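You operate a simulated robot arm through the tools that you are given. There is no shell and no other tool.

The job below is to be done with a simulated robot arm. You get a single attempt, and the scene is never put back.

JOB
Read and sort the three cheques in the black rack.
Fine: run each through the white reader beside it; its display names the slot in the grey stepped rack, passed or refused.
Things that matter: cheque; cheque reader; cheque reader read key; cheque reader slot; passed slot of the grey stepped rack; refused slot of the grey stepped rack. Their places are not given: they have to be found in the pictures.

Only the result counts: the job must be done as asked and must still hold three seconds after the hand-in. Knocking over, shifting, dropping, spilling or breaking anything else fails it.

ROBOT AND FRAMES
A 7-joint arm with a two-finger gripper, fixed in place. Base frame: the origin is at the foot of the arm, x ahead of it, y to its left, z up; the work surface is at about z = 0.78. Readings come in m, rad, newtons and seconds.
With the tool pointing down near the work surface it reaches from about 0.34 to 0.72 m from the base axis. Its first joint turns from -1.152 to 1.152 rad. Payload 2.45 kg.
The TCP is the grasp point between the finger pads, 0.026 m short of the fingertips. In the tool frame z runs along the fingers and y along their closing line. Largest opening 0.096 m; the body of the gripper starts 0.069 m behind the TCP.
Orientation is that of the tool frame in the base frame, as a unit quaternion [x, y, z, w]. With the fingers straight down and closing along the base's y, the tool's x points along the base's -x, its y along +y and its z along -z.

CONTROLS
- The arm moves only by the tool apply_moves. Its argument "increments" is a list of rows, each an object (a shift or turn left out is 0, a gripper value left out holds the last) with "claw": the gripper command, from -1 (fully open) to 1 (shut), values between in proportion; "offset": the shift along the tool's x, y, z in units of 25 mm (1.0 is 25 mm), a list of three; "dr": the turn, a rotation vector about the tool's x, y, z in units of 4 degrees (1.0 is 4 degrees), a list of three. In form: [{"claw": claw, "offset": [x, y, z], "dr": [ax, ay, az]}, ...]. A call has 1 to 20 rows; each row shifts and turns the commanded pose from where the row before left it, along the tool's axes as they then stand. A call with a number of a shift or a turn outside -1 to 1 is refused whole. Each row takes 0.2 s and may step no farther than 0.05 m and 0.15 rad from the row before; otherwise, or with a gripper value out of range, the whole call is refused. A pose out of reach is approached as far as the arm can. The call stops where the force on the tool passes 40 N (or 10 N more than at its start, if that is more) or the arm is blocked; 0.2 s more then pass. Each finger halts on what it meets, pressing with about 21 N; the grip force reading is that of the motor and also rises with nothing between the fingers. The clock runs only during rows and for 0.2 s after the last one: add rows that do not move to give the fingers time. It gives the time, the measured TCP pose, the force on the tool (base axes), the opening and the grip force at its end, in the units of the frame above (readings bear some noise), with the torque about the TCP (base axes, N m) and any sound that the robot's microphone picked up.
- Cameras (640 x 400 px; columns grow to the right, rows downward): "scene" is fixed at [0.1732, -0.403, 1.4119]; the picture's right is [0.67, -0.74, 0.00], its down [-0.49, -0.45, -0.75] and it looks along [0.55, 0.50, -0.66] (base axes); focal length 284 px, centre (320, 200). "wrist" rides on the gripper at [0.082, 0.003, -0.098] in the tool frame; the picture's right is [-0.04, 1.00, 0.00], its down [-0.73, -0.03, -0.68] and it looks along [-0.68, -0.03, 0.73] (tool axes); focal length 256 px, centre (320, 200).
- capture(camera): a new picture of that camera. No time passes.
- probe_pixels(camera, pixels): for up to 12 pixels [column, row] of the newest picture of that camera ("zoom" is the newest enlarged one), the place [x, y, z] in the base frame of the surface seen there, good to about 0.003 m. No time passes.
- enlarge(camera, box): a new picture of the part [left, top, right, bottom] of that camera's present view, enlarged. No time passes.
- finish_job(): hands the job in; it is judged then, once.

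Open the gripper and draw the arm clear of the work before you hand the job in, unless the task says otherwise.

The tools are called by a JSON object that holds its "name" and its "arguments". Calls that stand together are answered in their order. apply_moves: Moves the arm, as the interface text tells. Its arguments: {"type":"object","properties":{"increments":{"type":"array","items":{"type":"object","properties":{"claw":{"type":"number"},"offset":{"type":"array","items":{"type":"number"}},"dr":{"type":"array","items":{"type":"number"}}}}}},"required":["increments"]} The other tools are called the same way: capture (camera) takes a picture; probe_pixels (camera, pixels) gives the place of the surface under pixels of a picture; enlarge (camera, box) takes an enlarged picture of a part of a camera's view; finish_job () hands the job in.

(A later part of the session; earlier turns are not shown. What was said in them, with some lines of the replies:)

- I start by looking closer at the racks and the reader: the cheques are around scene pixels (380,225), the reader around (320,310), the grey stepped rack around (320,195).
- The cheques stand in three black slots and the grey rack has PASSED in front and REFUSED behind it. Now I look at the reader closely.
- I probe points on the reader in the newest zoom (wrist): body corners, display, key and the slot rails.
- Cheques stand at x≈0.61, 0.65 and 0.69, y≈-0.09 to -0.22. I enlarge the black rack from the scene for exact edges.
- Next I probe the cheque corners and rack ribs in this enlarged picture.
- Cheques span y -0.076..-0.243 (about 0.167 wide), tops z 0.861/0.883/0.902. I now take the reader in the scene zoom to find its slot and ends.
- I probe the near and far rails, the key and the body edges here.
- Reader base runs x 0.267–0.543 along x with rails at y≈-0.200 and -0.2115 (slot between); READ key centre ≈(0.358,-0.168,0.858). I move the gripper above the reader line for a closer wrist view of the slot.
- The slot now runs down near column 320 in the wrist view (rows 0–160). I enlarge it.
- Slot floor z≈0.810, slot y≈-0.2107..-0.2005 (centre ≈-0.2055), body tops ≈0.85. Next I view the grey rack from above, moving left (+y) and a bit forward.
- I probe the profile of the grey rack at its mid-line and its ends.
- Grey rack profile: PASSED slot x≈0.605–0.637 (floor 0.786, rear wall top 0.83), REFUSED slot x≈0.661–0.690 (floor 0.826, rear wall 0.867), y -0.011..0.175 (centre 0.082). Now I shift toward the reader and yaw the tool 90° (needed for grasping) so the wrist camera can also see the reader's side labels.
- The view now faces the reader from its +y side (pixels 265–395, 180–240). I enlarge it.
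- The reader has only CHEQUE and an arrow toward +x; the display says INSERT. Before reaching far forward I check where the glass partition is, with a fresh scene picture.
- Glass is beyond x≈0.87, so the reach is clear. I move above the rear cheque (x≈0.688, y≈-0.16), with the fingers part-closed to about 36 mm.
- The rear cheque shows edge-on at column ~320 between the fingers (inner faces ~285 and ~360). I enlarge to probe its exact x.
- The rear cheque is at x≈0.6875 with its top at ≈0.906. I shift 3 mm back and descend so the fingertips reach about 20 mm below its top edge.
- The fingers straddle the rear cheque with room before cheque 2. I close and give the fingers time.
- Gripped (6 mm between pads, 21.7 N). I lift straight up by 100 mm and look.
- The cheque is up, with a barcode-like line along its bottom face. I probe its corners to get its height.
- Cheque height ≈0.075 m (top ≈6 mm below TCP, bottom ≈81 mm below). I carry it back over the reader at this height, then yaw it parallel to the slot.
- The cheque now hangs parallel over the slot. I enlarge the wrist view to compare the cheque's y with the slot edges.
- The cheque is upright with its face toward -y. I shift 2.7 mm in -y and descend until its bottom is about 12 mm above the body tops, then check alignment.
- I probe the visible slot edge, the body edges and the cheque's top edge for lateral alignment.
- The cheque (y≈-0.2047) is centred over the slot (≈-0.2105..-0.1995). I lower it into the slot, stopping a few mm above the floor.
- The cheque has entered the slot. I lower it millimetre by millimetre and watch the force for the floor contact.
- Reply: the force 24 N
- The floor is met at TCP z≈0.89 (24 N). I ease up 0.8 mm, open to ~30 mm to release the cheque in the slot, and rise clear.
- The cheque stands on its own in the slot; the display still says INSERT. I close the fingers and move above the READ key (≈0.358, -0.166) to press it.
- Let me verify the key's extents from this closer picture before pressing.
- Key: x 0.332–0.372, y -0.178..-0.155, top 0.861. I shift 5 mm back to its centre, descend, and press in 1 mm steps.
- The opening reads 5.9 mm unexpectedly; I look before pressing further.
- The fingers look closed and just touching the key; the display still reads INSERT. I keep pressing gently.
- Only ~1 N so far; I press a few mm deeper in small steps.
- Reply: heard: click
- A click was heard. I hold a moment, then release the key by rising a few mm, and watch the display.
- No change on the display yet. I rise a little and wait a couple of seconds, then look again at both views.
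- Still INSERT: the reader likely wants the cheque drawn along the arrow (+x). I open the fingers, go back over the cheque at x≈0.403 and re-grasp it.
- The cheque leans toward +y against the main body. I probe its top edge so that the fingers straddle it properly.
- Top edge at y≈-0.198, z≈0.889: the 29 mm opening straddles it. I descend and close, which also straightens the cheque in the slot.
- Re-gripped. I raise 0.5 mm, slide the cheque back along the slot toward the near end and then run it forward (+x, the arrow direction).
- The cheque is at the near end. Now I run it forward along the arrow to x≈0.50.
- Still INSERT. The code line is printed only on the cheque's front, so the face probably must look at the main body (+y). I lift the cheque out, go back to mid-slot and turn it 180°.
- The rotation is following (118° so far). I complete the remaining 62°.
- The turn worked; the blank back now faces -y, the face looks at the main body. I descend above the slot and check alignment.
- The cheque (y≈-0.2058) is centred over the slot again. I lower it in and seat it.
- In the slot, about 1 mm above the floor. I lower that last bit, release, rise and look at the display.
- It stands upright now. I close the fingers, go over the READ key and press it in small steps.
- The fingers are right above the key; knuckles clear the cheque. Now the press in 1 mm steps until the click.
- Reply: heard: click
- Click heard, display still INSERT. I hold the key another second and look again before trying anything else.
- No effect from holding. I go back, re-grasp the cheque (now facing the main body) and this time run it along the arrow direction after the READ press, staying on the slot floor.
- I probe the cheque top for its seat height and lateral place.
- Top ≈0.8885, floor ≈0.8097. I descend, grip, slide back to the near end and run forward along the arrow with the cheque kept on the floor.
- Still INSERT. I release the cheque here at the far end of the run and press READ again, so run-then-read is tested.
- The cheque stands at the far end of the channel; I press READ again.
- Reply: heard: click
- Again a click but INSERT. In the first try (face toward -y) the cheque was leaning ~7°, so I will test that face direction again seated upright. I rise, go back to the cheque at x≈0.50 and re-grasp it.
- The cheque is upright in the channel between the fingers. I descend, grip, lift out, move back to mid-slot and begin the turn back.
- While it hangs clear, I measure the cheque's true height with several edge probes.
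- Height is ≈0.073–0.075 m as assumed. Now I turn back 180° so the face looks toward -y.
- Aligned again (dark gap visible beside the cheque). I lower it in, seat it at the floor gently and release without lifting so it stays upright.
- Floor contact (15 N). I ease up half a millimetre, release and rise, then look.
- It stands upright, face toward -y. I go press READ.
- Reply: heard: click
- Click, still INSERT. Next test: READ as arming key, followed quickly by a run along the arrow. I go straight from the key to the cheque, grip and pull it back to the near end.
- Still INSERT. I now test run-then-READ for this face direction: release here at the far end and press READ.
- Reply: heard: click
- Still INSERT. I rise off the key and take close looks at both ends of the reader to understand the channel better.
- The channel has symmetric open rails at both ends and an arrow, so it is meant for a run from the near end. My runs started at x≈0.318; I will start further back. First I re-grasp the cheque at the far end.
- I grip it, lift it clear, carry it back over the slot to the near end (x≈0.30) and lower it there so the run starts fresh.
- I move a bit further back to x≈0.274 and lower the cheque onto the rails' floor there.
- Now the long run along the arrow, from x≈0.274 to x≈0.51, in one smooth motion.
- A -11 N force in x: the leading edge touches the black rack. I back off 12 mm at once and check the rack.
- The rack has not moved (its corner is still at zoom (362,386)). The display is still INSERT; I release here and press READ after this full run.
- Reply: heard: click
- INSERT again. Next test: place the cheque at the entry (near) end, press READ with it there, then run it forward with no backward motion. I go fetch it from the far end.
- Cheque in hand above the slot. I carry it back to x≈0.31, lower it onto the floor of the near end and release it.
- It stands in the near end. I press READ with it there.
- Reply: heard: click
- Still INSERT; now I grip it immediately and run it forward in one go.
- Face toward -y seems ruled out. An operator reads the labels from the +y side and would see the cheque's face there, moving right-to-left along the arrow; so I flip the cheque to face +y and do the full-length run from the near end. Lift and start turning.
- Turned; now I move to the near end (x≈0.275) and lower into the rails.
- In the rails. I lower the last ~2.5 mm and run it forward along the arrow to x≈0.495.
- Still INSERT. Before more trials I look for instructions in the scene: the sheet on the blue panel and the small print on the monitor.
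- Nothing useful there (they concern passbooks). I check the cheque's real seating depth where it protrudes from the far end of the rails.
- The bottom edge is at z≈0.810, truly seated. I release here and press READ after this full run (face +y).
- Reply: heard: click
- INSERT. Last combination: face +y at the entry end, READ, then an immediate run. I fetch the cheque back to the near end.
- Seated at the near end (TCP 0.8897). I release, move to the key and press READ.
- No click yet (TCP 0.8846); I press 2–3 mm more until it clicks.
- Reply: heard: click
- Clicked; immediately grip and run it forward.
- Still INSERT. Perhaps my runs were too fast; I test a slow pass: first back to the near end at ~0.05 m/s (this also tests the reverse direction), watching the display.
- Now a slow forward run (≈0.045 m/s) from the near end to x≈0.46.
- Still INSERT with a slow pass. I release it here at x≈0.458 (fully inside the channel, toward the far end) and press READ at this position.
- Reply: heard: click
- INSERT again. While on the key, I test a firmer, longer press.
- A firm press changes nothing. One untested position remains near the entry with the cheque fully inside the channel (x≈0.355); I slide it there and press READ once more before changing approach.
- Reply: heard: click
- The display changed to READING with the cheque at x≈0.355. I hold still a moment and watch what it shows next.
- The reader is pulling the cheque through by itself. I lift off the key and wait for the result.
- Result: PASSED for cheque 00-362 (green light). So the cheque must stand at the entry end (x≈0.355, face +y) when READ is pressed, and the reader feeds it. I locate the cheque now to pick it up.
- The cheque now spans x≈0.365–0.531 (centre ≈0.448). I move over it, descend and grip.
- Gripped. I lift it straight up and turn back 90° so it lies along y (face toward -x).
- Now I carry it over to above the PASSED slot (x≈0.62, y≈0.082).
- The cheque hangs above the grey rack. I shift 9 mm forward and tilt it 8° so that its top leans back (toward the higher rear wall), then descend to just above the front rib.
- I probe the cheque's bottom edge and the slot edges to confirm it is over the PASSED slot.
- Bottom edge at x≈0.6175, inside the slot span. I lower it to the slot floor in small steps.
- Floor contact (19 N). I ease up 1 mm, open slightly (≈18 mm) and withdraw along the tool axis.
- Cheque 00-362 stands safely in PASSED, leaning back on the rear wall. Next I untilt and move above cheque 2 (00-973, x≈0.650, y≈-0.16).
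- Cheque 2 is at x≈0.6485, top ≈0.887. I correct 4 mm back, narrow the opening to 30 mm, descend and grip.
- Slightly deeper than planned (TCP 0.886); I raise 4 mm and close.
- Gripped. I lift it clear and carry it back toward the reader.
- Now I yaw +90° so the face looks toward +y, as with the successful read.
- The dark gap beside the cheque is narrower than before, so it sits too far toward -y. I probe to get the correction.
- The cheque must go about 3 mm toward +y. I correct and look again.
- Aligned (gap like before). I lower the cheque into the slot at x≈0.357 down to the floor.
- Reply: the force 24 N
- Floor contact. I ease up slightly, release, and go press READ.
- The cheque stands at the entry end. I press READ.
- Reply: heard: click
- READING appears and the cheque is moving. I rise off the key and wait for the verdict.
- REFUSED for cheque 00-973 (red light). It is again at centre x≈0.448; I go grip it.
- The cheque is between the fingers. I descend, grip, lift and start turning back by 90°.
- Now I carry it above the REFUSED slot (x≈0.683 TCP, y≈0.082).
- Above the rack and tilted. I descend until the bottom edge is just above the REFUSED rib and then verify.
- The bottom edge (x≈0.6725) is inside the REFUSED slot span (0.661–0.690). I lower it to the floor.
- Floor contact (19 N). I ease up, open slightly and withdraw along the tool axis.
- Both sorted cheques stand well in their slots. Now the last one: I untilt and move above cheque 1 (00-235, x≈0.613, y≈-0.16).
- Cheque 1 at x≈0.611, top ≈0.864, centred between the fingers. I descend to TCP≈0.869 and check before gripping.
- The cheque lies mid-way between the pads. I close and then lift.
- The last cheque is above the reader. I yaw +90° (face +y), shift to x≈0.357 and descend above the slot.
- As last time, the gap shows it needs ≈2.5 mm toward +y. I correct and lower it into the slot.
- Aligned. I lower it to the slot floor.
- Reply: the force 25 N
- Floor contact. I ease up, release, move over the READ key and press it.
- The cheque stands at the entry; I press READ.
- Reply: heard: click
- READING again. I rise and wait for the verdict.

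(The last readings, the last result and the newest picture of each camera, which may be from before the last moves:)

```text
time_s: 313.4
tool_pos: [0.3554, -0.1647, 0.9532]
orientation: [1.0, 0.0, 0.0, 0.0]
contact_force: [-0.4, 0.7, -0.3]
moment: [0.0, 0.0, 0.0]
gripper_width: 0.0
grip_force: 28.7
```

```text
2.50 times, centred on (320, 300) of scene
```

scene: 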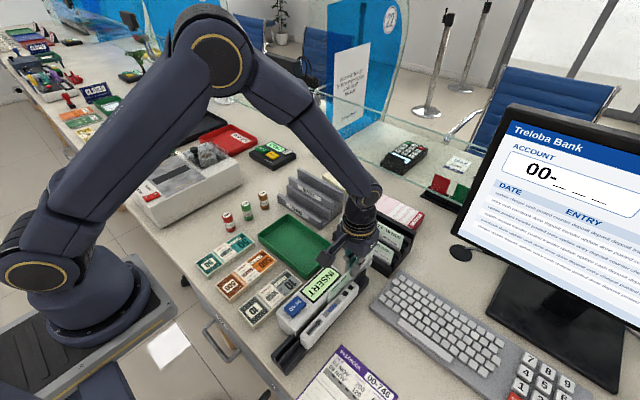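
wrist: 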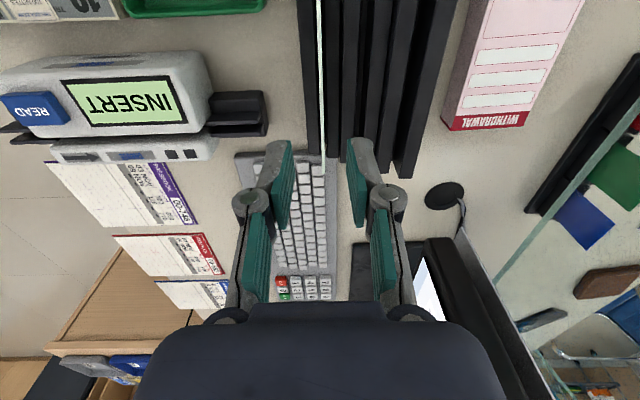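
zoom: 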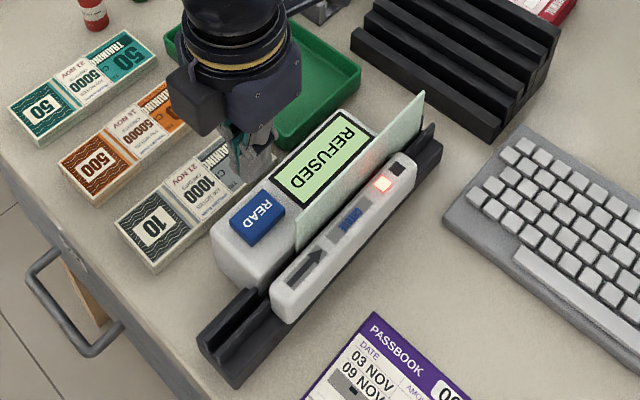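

REFUSED for 00-235 as well. I pick it up from the reader (centre ≈0.449).

{"name": "apply_moves", "arguments": {"increments": [{"offset": [0.6, 0.4, 0], "claw": 0.4}, {"offset": [1, 0.4, 0]}, {"offset": [1, 0.4, 0]}, {"offset": [1, 0.44, 0]}, {"offset": [0.18, 0, 0]}, {}, {"offset": [0, 0, 0.8]}, {"offset": [0, 0, 0.8]}, {"offset": [0, 0, 0.5]}, {"offset": [0, 0, 0.35]}, {}, {"claw": 1}, {}, {}, {}]}}

{"name": "enlarge", "arguments": {"camera": "scene", "box": [270, 130, 380, 230]}}

```text
time_s: 316.6
tool_pos: [0.45, -0.2046, 0.8929]
orientation: [1.0, 0.0, 0.0, 0.0]
contact_force: [0.1, -0.4, 0.4]
moment: [0.04, 0.0, 0.03]
gripper_width: 0.0061
grip_force: 21.1
```

```text
4.00 times, centred on (325, 180) of scene
```

zoom: 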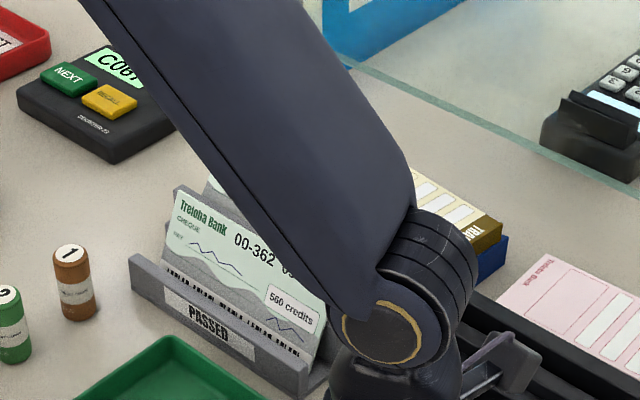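

Gripped. I lift and turn back 90°.

{"name": "apply_moves", "arguments": {"increments": [{"offset": [0, 0, -0.5]}, {"offset": [0, 0, -1]}, {"offset": [0, 0, -1]}, {"offset": [0, 0, -1]}, {"offset": [0, 0, -1]}, {"offset": [0, 0, -0.5]}, {"dr": [0, 0, -0.5]}, {"dr": [0, 0, -1]}, {"dr": [0, 0, -1]}, {"dr": [0, 0, -1]}, {"dr": [0, 0, -1]}, {"dr": [0, 0, -1]}, {"dr": [0, 0, -1]}, {"dr": [0, 0, -1]}, {"dr": [0, 0, -1]}, {"dr": [0, 0, -1]}, {"dr": [0, 0, -1]}, {"dr": [0, 0, -1]}, {"dr": [0, 0, -1]}, {"dr": [0, 0, -1]}]}}

{"name": "apply_moves", "arguments": {"increments": [{"dr": [0, 0, -1]}, {"dr": [0, 0, -1]}, {"dr": [0, 0, -1]}, {"dr": [0, 0, -1]}, {"dr": [0, 0, -1]}, {"dr": [0, 0, -1]}, {"dr": [0, 0, -1]}, {"dr": [0, 0, -1]}, {"dr": [0, 0, -1]}, {}]}}

{"name": "enlarge", "arguments": {"camera": "scene", "box": [270, 130, 380, 230]}}

```text
time_s: 320.8
tool_pos: [0.4498, -0.2054, 1.0183]
orientation: [0.891, 0.454, 0.001, 0.0]
contact_force: [0.4, -0.3, 0.4]
moment: [0.01, -0.01, -0.01]
gripper_width: 0.0059
grip_force: 20.7
```

```text
time_s: 323.0
tool_pos: [0.4514, -0.2054, 1.0166]
orientation: [0.706, 0.708, -0.001, -0.001]
contact_force: [-0.4, 0.7, -1.1]
moment: [-0.01, 0.0, 0.02]
gripper_width: 0.0061
grip_force: 21.5
```

```text
4.00 times, centred on (325, 180) of scene
```

zoom: 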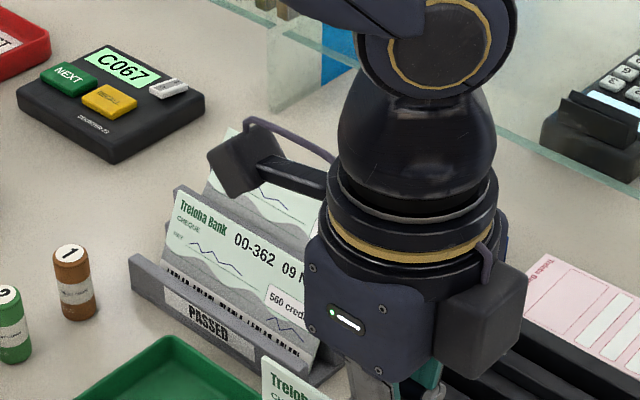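

I move to above the grey rack front (x≈0.62, y≈0.082) at height and inspect the leaning cheque 2 in the REFUSED slot.

{"name": "apply_moves", "arguments": {"increments": [{"offset": [0.5, 0.3, 0]}, {"offset": [0.957, 0.562, 0]}, {"offset": [0.957, 0.562, 0]}, {"offset": [0.957, 0.562, 0]}, {"offset": [0.957, 0.562, 0]}, {"offset": [0.957, 0.562, 0]}, {"offset": [0.957, 0.562, 0]}, {"offset": [0.957, 0.562, 0]}, {"offset": [0.957, 0.562, 0]}, {"offset": [0.957, 0.562, 0]}, {"offset": [0.957, 0.562, 0]}, {"offset": [0.957, 0.562, 0]}, {"offset": [0.457, 0.26, 0]}, {}, {}]}}

{"name": "enlarge", "arguments": {"camera": "scene", "box": [270, 120, 380, 230]}}

{"name": "enlarge", "arguments": {"camera": "wrist", "box": [280, 0, 430, 190]}}

```text
time_s: 326.2
tool_pos: [0.6191, 0.0815, 1.018]
orientation: [0.708, 0.707, 0.0, 0.0]
contact_force: [-0.8, -0.6, -0.3]
moment: [-0.03, -0.04, -0.01]
gripper_width: 0.0059
grip_force: 21.2
```

```text
3.64 times, centred on (325, 175) of scene
```

zoom: 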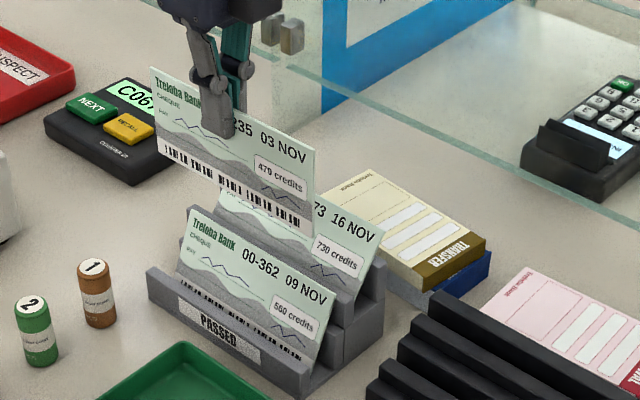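

```text
2.11 times, centred on (355, 95) of wrist
```

zoom: 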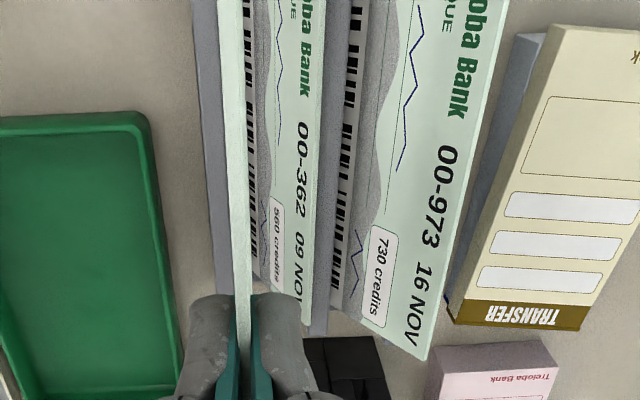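

I probe cheque 2's profile (bottom to top) and the rib in the wrist zoom.

{"name": "probe_pixels", "arguments": {"camera": "zoom", "pixels": [[335, 100], [344, 120], [350, 120], [358, 120], [385, 120], [420, 120], [450, 120], [474, 120], [325, 200], [345, 200], [400, 200], [460, 200]]}}

{"name": "enlarge", "arguments": {"camera": "wrist", "box": [330, 0, 430, 90]}}

```text
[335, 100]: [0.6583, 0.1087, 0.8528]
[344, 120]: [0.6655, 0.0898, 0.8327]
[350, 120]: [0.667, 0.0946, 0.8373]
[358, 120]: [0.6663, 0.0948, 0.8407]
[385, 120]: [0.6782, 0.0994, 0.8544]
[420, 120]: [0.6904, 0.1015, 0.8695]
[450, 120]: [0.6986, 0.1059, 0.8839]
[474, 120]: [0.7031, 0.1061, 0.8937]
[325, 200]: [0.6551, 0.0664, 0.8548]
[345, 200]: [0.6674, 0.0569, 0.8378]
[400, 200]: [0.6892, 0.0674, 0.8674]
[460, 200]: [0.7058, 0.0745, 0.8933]
```

```text
4.44 times, centred on (380, 45) of wrist
```

zoom: 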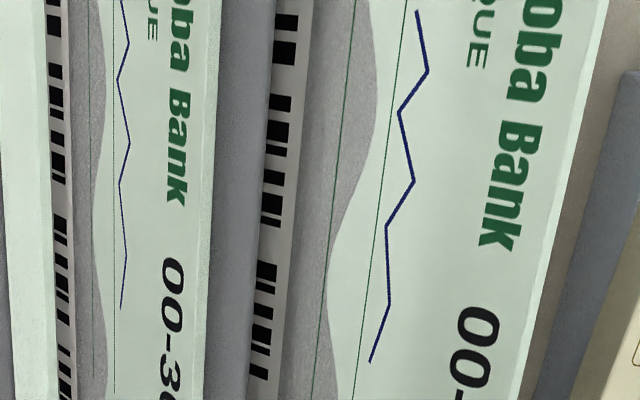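

Cheque 2 leans ~32° with its bottom at the front rib (x≈0.661) and its face at x≈0.695 at z 0.88. I will place the last cheque just in front of it: bottom at x≈0.6655, 8° tilt. I shift, tilt and descend to just above the rib.

{"name": "apply_moves", "arguments": {"increments": [{"offset": [0.02, 0.8, 0]}, {"offset": [0, 0.8, 0]}, {"offset": [0, 0.7, 0]}, {"dr": [1, 0, 0]}, {"dr": [1, 0, 0]}, {}, {"offset": [0, 0.131, 0.93]}, {"offset": [0, 0.131, 0.93]}, {"offset": [0, 0.12, 0.85]}, {}, {}]}}

{"name": "enlarge", "arguments": {"camera": "scene", "box": [270, 120, 380, 230]}}

{"name": "capture", "arguments": {"camera": "wrist"}}

```text
time_s: 328.6
tool_pos: [0.6764, 0.0809, 0.9485]
orientation: [0.705, 0.705, -0.05, -0.049]
contact_force: [-0.2, 0.5, -0.3]
moment: [0.0, 0.02, -0.02]
gripper_width: 0.006
grip_force: 21.3
```

```text
3.64 times, centred on (325, 175) of scene
```

zoom: 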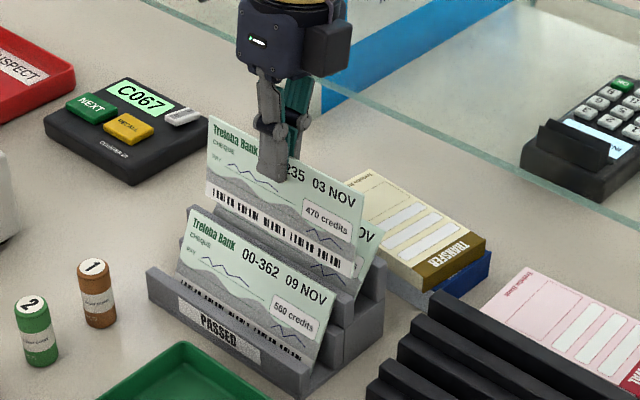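

```text
taken
```

wrist: 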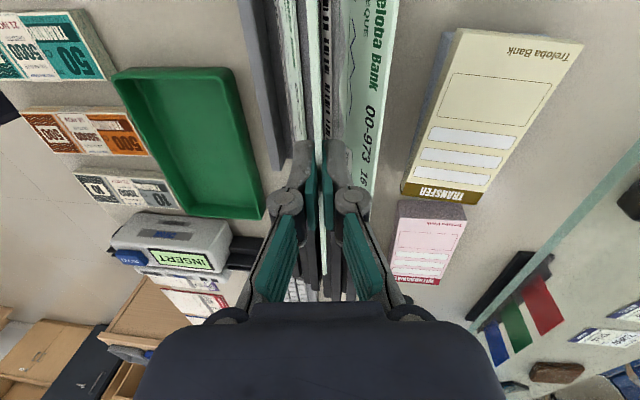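

I probe the held cheque's bottom edge and the rib to confirm placement.

{"name": "probe_pixels", "arguments": {"camera": "zoom", "pixels": [[207, 194], [270, 230], [345, 270], [212, 122], [362, 200], [348, 305], [195, 212], [330, 300], [375, 240], [320, 288], [190, 208], [365, 262]]}}

```text
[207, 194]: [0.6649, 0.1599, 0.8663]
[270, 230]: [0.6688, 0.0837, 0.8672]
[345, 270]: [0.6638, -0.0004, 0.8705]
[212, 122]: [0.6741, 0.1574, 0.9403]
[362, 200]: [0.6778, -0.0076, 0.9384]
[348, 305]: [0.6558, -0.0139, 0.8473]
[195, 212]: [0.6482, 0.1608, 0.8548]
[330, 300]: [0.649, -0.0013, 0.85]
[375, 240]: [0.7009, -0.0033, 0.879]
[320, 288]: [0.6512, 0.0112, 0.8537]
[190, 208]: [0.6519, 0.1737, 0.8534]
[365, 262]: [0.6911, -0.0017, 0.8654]
```

Bottom edge x≈0.666, just behind the rib. I lower gently in steps, watching the force.

{"name": "apply_moves", "arguments": {"increments": [{"offset": [0, 0.055, 0.39]}, {"offset": [0, 0.055, 0.39]}, {"offset": [0, 0.042, 0.3]}, {"offset": [0, 0.008, 0.06]}, {}]}}

```text
time_s: 329.8
tool_pos: [0.6778, 0.0828, 0.9202]
orientation: [0.705, 0.705, -0.05, -0.049]
contact_force: [-1.1, 0.0, -1.4]
moment: [0.0, -0.02, 0.01]
gripper_width: 0.0061
grip_force: 21.0
```

{"name": "apply_moves", "arguments": {"increments": [{"offset": [0, 0.011, 0.08]}, {"offset": [0, 0.011, 0.08]}, {"offset": [0, 0.011, 0.08]}, {}]}}

{"name": "enlarge", "arguments": {"camera": "scene", "box": [270, 120, 380, 230]}}

{"name": "enlarge", "arguments": {"camera": "wrist", "box": [250, 0, 420, 150]}}

```text
time_s: 330.8
tool_pos: [0.6767, 0.0833, 0.9145]
orientation: [0.705, 0.705, -0.049, -0.049]
contact_force: [-0.1, 0.1, 0.7]
moment: [0.0, 0.04, 0.01]
gripper_width: 0.0059
grip_force: 20.5
```

```text
3.64 times, centred on (325, 175) of scene
```

zoom: 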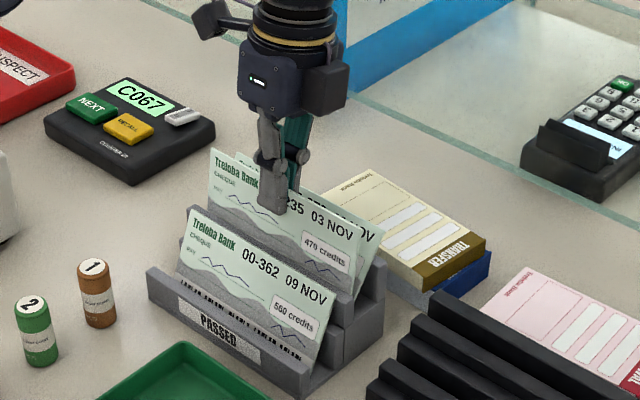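

```text
2.67 times, centred on (335, 75) of wrist
```

zoom: 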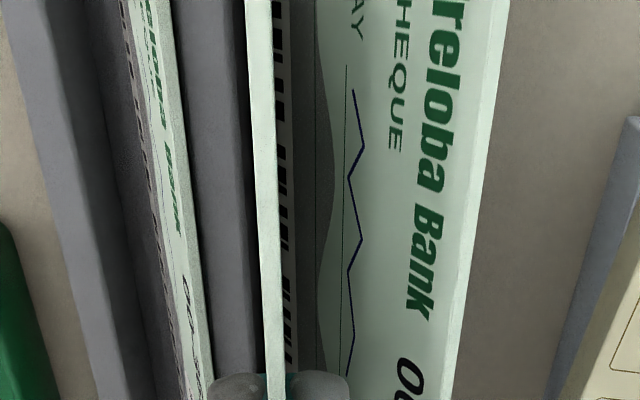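

No resistance yet (TCP 0.9145); I continue in 1 mm steps to the floor.

{"name": "apply_moves", "arguments": {"increments": [{"offset": [0, 0.006, 0.04]}, {"offset": [0, 0.006, 0.04]}, {"offset": [0, 0.006, 0.04]}, {"offset": [0, 0.006, 0.04]}, {}]}}

```text
time_s: 332.0
tool_pos: [0.6769, 0.083, 0.9096]
orientation: [0.705, 0.705, -0.049, -0.049]
contact_force: [-0.6, 0.4, -0.2]
moment: [-0.04, 0.02, 0.02]
gripper_width: 0.0061
grip_force: 20.8
```

{"name": "apply_moves", "arguments": {"increments": [{"offset": [0, 0.006, 0.04]}, {"offset": [0, 0.006, 0.04]}, {"offset": [0, 0.004, 0.03]}, {}]}}

{"name": "enlarge", "arguments": {"camera": "wrist", "box": [250, 0, 420, 150]}}

```text
time_s: 333.0
tool_pos: [0.6768, 0.0825, 0.9079]
orientation: [0.706, 0.705, -0.049, -0.049]
contact_force: [0.4, -0.7, 1.4]
moment: [-0.01, 0.0, 0.0]
gripper_width: 0.006
grip_force: 21.1
```

```text
2.67 times, centred on (335, 75) of wrist
```

zoom: 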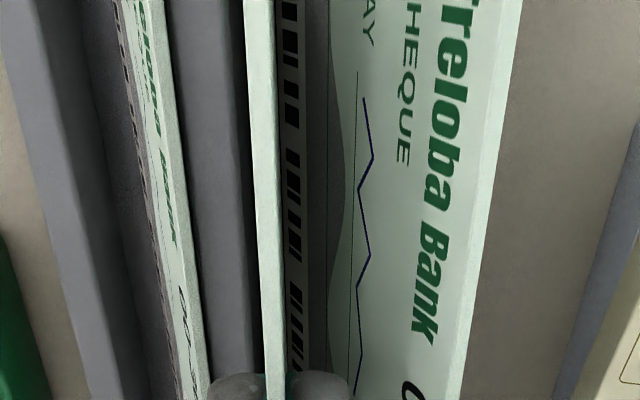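

Almost at the floor; one or two more mm.

{"name": "apply_moves", "arguments": {"increments": [{"offset": [0, 0.006, 0.04]}, {"offset": [0, 0.004, 0.03]}, {}]}}

```text
time_s: 333.8
tool_pos: [0.6771, 0.0827, 0.9066]
orientation: [0.704, 0.707, -0.048, -0.048]
contact_force: [2.0, 0.4, 13.8]
moment: [-0.06, 0.08, -0.02]
gripper_width: 0.0061
grip_force: 21.0
```

Floor contact (14 N). I ease up slightly, open only to ~14 mm so the rear finger stays clear of cheque 2, and withdraw.

{"name": "apply_moves", "arguments": {"increments": [{"offset": [0, -0.004, -0.03]}, {"claw": 0.72}, {}, {}, {"offset": [0, -0.02, -0.3]}, {"offset": [0, -0.06, -0.5]}, {"offset": [0, -0.1, -0.8]}, {"offset": [0, -0.1, -0.8]}, {"offset": [0, -0.1, -0.8]}, {"offset": [0, -0.1, -0.6]}, {}]}}

{"name": "enlarge", "arguments": {"camera": "scene", "box": [270, 120, 380, 230]}}

{"name": "enlarge", "arguments": {"camera": "wrist", "box": [250, 0, 420, 180]}}

```text
time_s: 336.2
tool_pos: [0.6783, 0.0836, 1.0028]
orientation: [0.706, 0.705, -0.05, -0.049]
contact_force: [-0.1, -0.4, -0.4]
moment: [0.01, -0.03, 0.0]
gripper_width: 0.0136
grip_force: 0.1
```

```text
3.64 times, centred on (325, 175) of scene
```

zoom: 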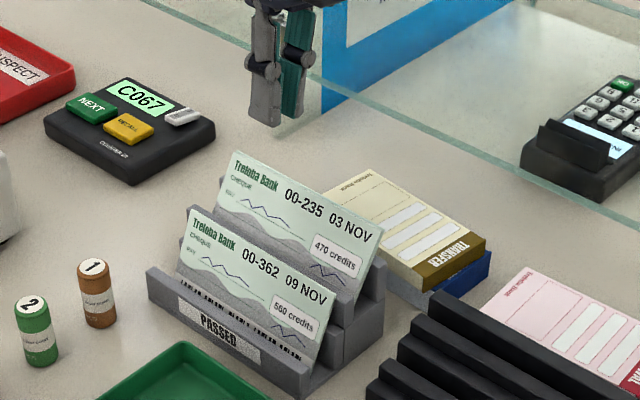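

```text
2.22 times, centred on (335, 90) of wrist
```

zoom: 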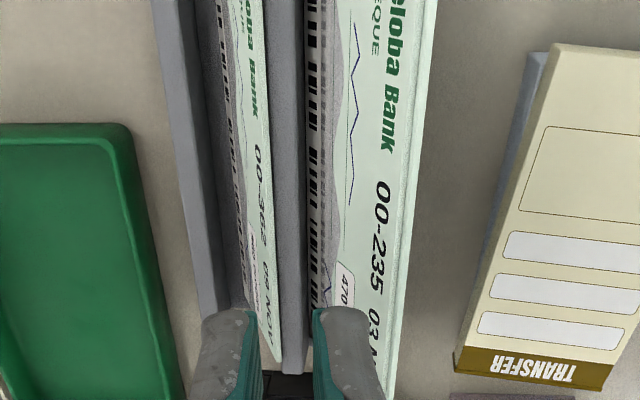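

All three are in: 00-362 in PASSED, 00-973 and 00-235 in REFUSED. I untilt, open the gripper and draw the arm back and up, clear of everything.

{"name": "apply_moves", "arguments": {"increments": [{"offset": [0, 0, -1]}, {"offset": [0, 0, -1]}, {"dr": [-1, 0, 0], "claw": -1}, {"dr": [-1, 0, 0]}, {"offset": [0, -0.8, -1]}, {"offset": [-0.3, -1, -1]}, {"offset": [-0.5, -1, -1]}, {"offset": [-0.5, -1, -1]}, {"offset": [-0.5, -1, 0]}, {"offset": [-0.5, -1, 0]}, {"offset": [-0.5, -1, 0]}, {"offset": [-0.5, -1, 0]}, {"offset": [-0.5, -1, 0]}, {"offset": [-0.5, -1, 0]}, {"offset": [0, -1, 0]}, {"offset": [0, -0.5, 0]}, {}, {}]}}

{"name": "capture", "arguments": {"camera": "scene"}}

{"name": "enlarge", "arguments": {"camera": "scene", "box": [250, 150, 440, 290]}}

```text
time_s: 340.0
tool_pos: [0.6611, 0.0312, 1.2011]
orientation: [0.707, 0.707, 0.0, 0.0]
contact_force: [0.6, 0.7, -0.2]
moment: [-0.04, 0.01, 0.02]
gripper_width: 0.096
grip_force: 0.1
out of reach, approached as far as the arm can: row 2, 3, 4, 5, 6, 7, 8, 9, 10, 11, 12, 13, 14, 15, 16
```

```text
taken
```

scene: 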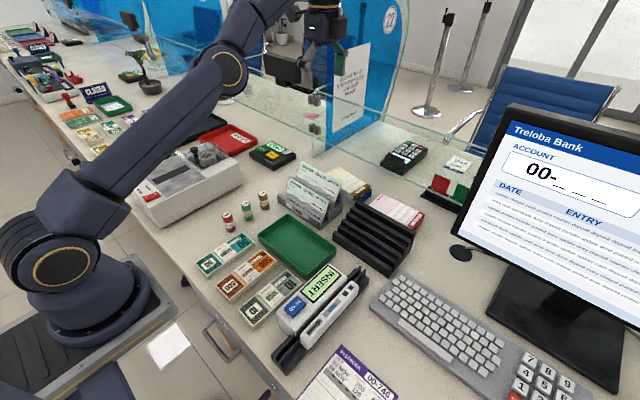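

```text
2.86 times, centred on (345, 220) of scene
```

zoom: 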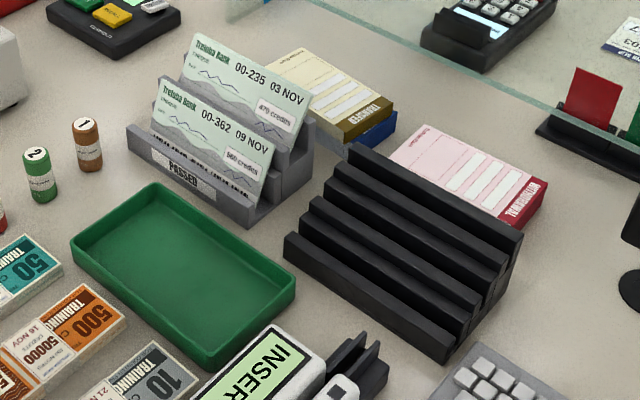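

The far-and-high poses were out of reach, so the arm lagged; the work looks untouched. I let it settle and check the pose.

{"name": "apply_moves", "arguments": {"increments": [{}, {}, {}]}}

```text
time_s: 340.8
tool_pos: [0.6607, 0.0315, 1.2007]
orientation: [0.707, 0.707, 0.0, 0.0]
contact_force: [0.4, -0.4, 0.4]
moment: [-0.01, -0.03, -0.02]
gripper_width: 0.0961
grip_force: 0.0
```

I now pull back toward the base in small steps at this height.

{"name": "apply_moves", "arguments": {"increments": [{"offset": [0, -1, 0]}, {"offset": [0, -1, 0]}, {"offset": [0, -1, 0]}, {"offset": [0, -1, 0]}, {"offset": [0, -1, 0]}, {"offset": [0, -1, 0]}, {}]}}

```text
time_s: 342.4
tool_pos: [0.5358, 0.0314, 1.201]
orientation: [0.707, 0.708, 0.0, 0.0]
contact_force: [0.8, -0.4, -0.7]
moment: [0.03, 0.01, 0.0]
gripper_width: 0.096
grip_force: 0.1
out of reach, approached as far as the arm can: row 1
```

It moves freely now. I pull back further to about the starting position.

{"name": "apply_moves", "arguments": {"increments": [{"offset": [-0.5, -1, 0]}, {"offset": [-0.5, -1, 0]}, {"offset": [-0.5, -1, 0]}, {"offset": [-0.5, -1, 0]}, {"offset": [-0.5, -1, 0]}, {"offset": [-0.5, -0.8, 0]}, {}, {}, {}]}}

{"name": "capture", "arguments": {"camera": "scene"}}

{"name": "enlarge", "arguments": {"camera": "scene", "box": [260, 150, 380, 240]}}

{"name": "enlarge", "arguments": {"camera": "scene", "box": [265, 255, 375, 380]}}

```text
time_s: 344.4
tool_pos: [0.3908, -0.045, 1.2001]
orientation: [0.707, 0.707, 0.0, 0.0]
contact_force: [-0.3, -0.1, -0.6]
moment: [0.03, 0.02, 0.0]
gripper_width: 0.0961
grip_force: 0.1
```

```text
taken
```

scene: 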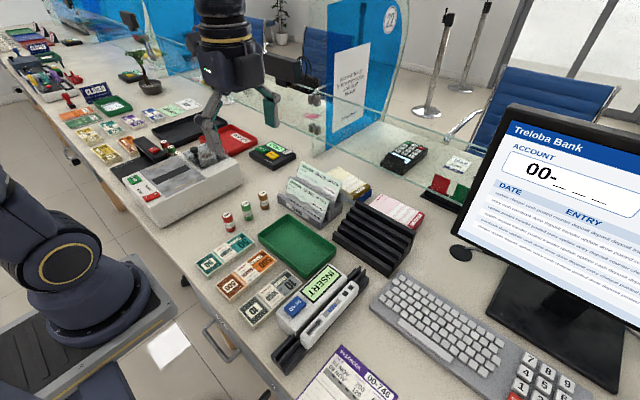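

```text
4.44 times, centred on (320, 195) of scene
```

zoom: 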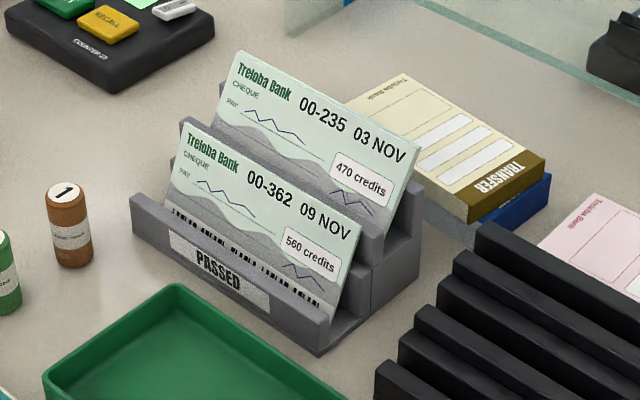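

```text
3.20 times, centred on (320, 318) of scene
```

zoom: 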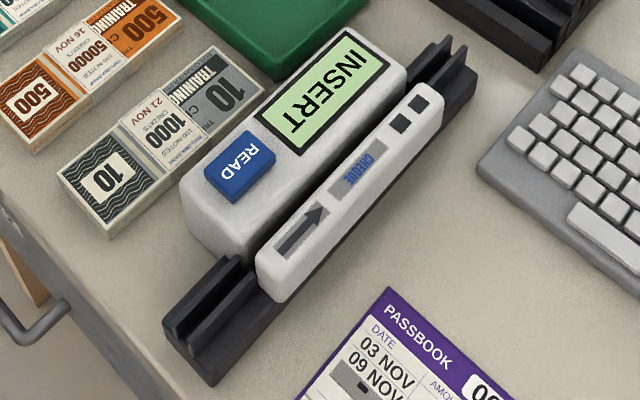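

The reader is exactly where it was and idle again. I do a last check of the black rack's place and the cheques' seating.

{"name": "enlarge", "arguments": {"camera": "scene", "box": [325, 180, 435, 280]}}

{"name": "probe_pixels", "arguments": {"camera": "zoom", "pixels": [[135, 212], [364, 356], [361, 385], [405, 295], [436, 240], [455, 205]]}}

```text
4.00 times, centred on (380, 230) of scene
```

zoom: 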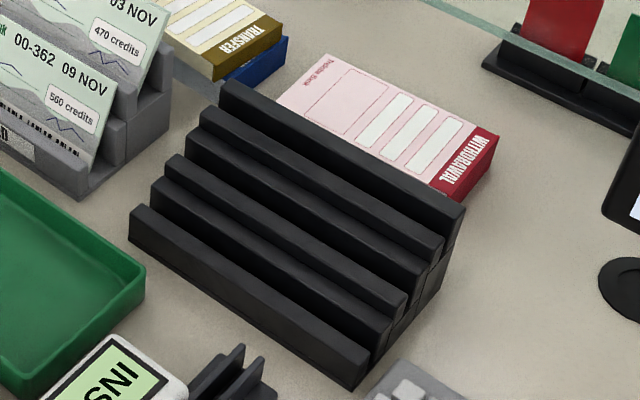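

```text
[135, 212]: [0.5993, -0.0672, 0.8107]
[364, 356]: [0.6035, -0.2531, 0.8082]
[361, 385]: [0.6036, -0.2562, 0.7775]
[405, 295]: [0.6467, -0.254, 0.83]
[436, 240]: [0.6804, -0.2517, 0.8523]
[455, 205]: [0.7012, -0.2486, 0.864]
```

The black rack matches its first picture, since its corner is still at zoom (361,385). 00-362 is in PASSED; 00-973 and 00-235 are in REFUSED, as the display said for each. The gripper is open and the arm is clear, so I hand the job in.

{"name": "finish_job", "arguments": {}}

```text
The job is handed in.
```

All three cheques were read and put in the slots the reader named, and the job is handed in; I got no verdict back.

| Cheque | Display | Grey rack slot |
|---|---|---|
| 00-362 | PASSED | passed |
| 00-973 | REFUSED | refused |
| 00-235 | REFUSED | refused |

- **Reading:** The reader only started once a cheque stood at the arrow end of its slot, facing the display side, when READ was pressed. It then pulled the cheque through itself. I tried many other positions with 00-362 first, so READ was pressed far more than three times.
- **Seating:** Each cheque's bottom edge was set down on its slot floor. They lean back against the slot's rear wall, with 00-235 resting on 00-973. 00-973 leans about 32°.
- **Contact with the black rack:** During one trial the edge of 00-362 pressed against it with about 11 N. Final position checks match the first ones to within the measuring accuracy, so it does not appear to have shifted.
- **Everything else:** The reader is where it was. Nothing else looks disturbed in the last pictures.

The gripper is open and the arm is back near its starting position.
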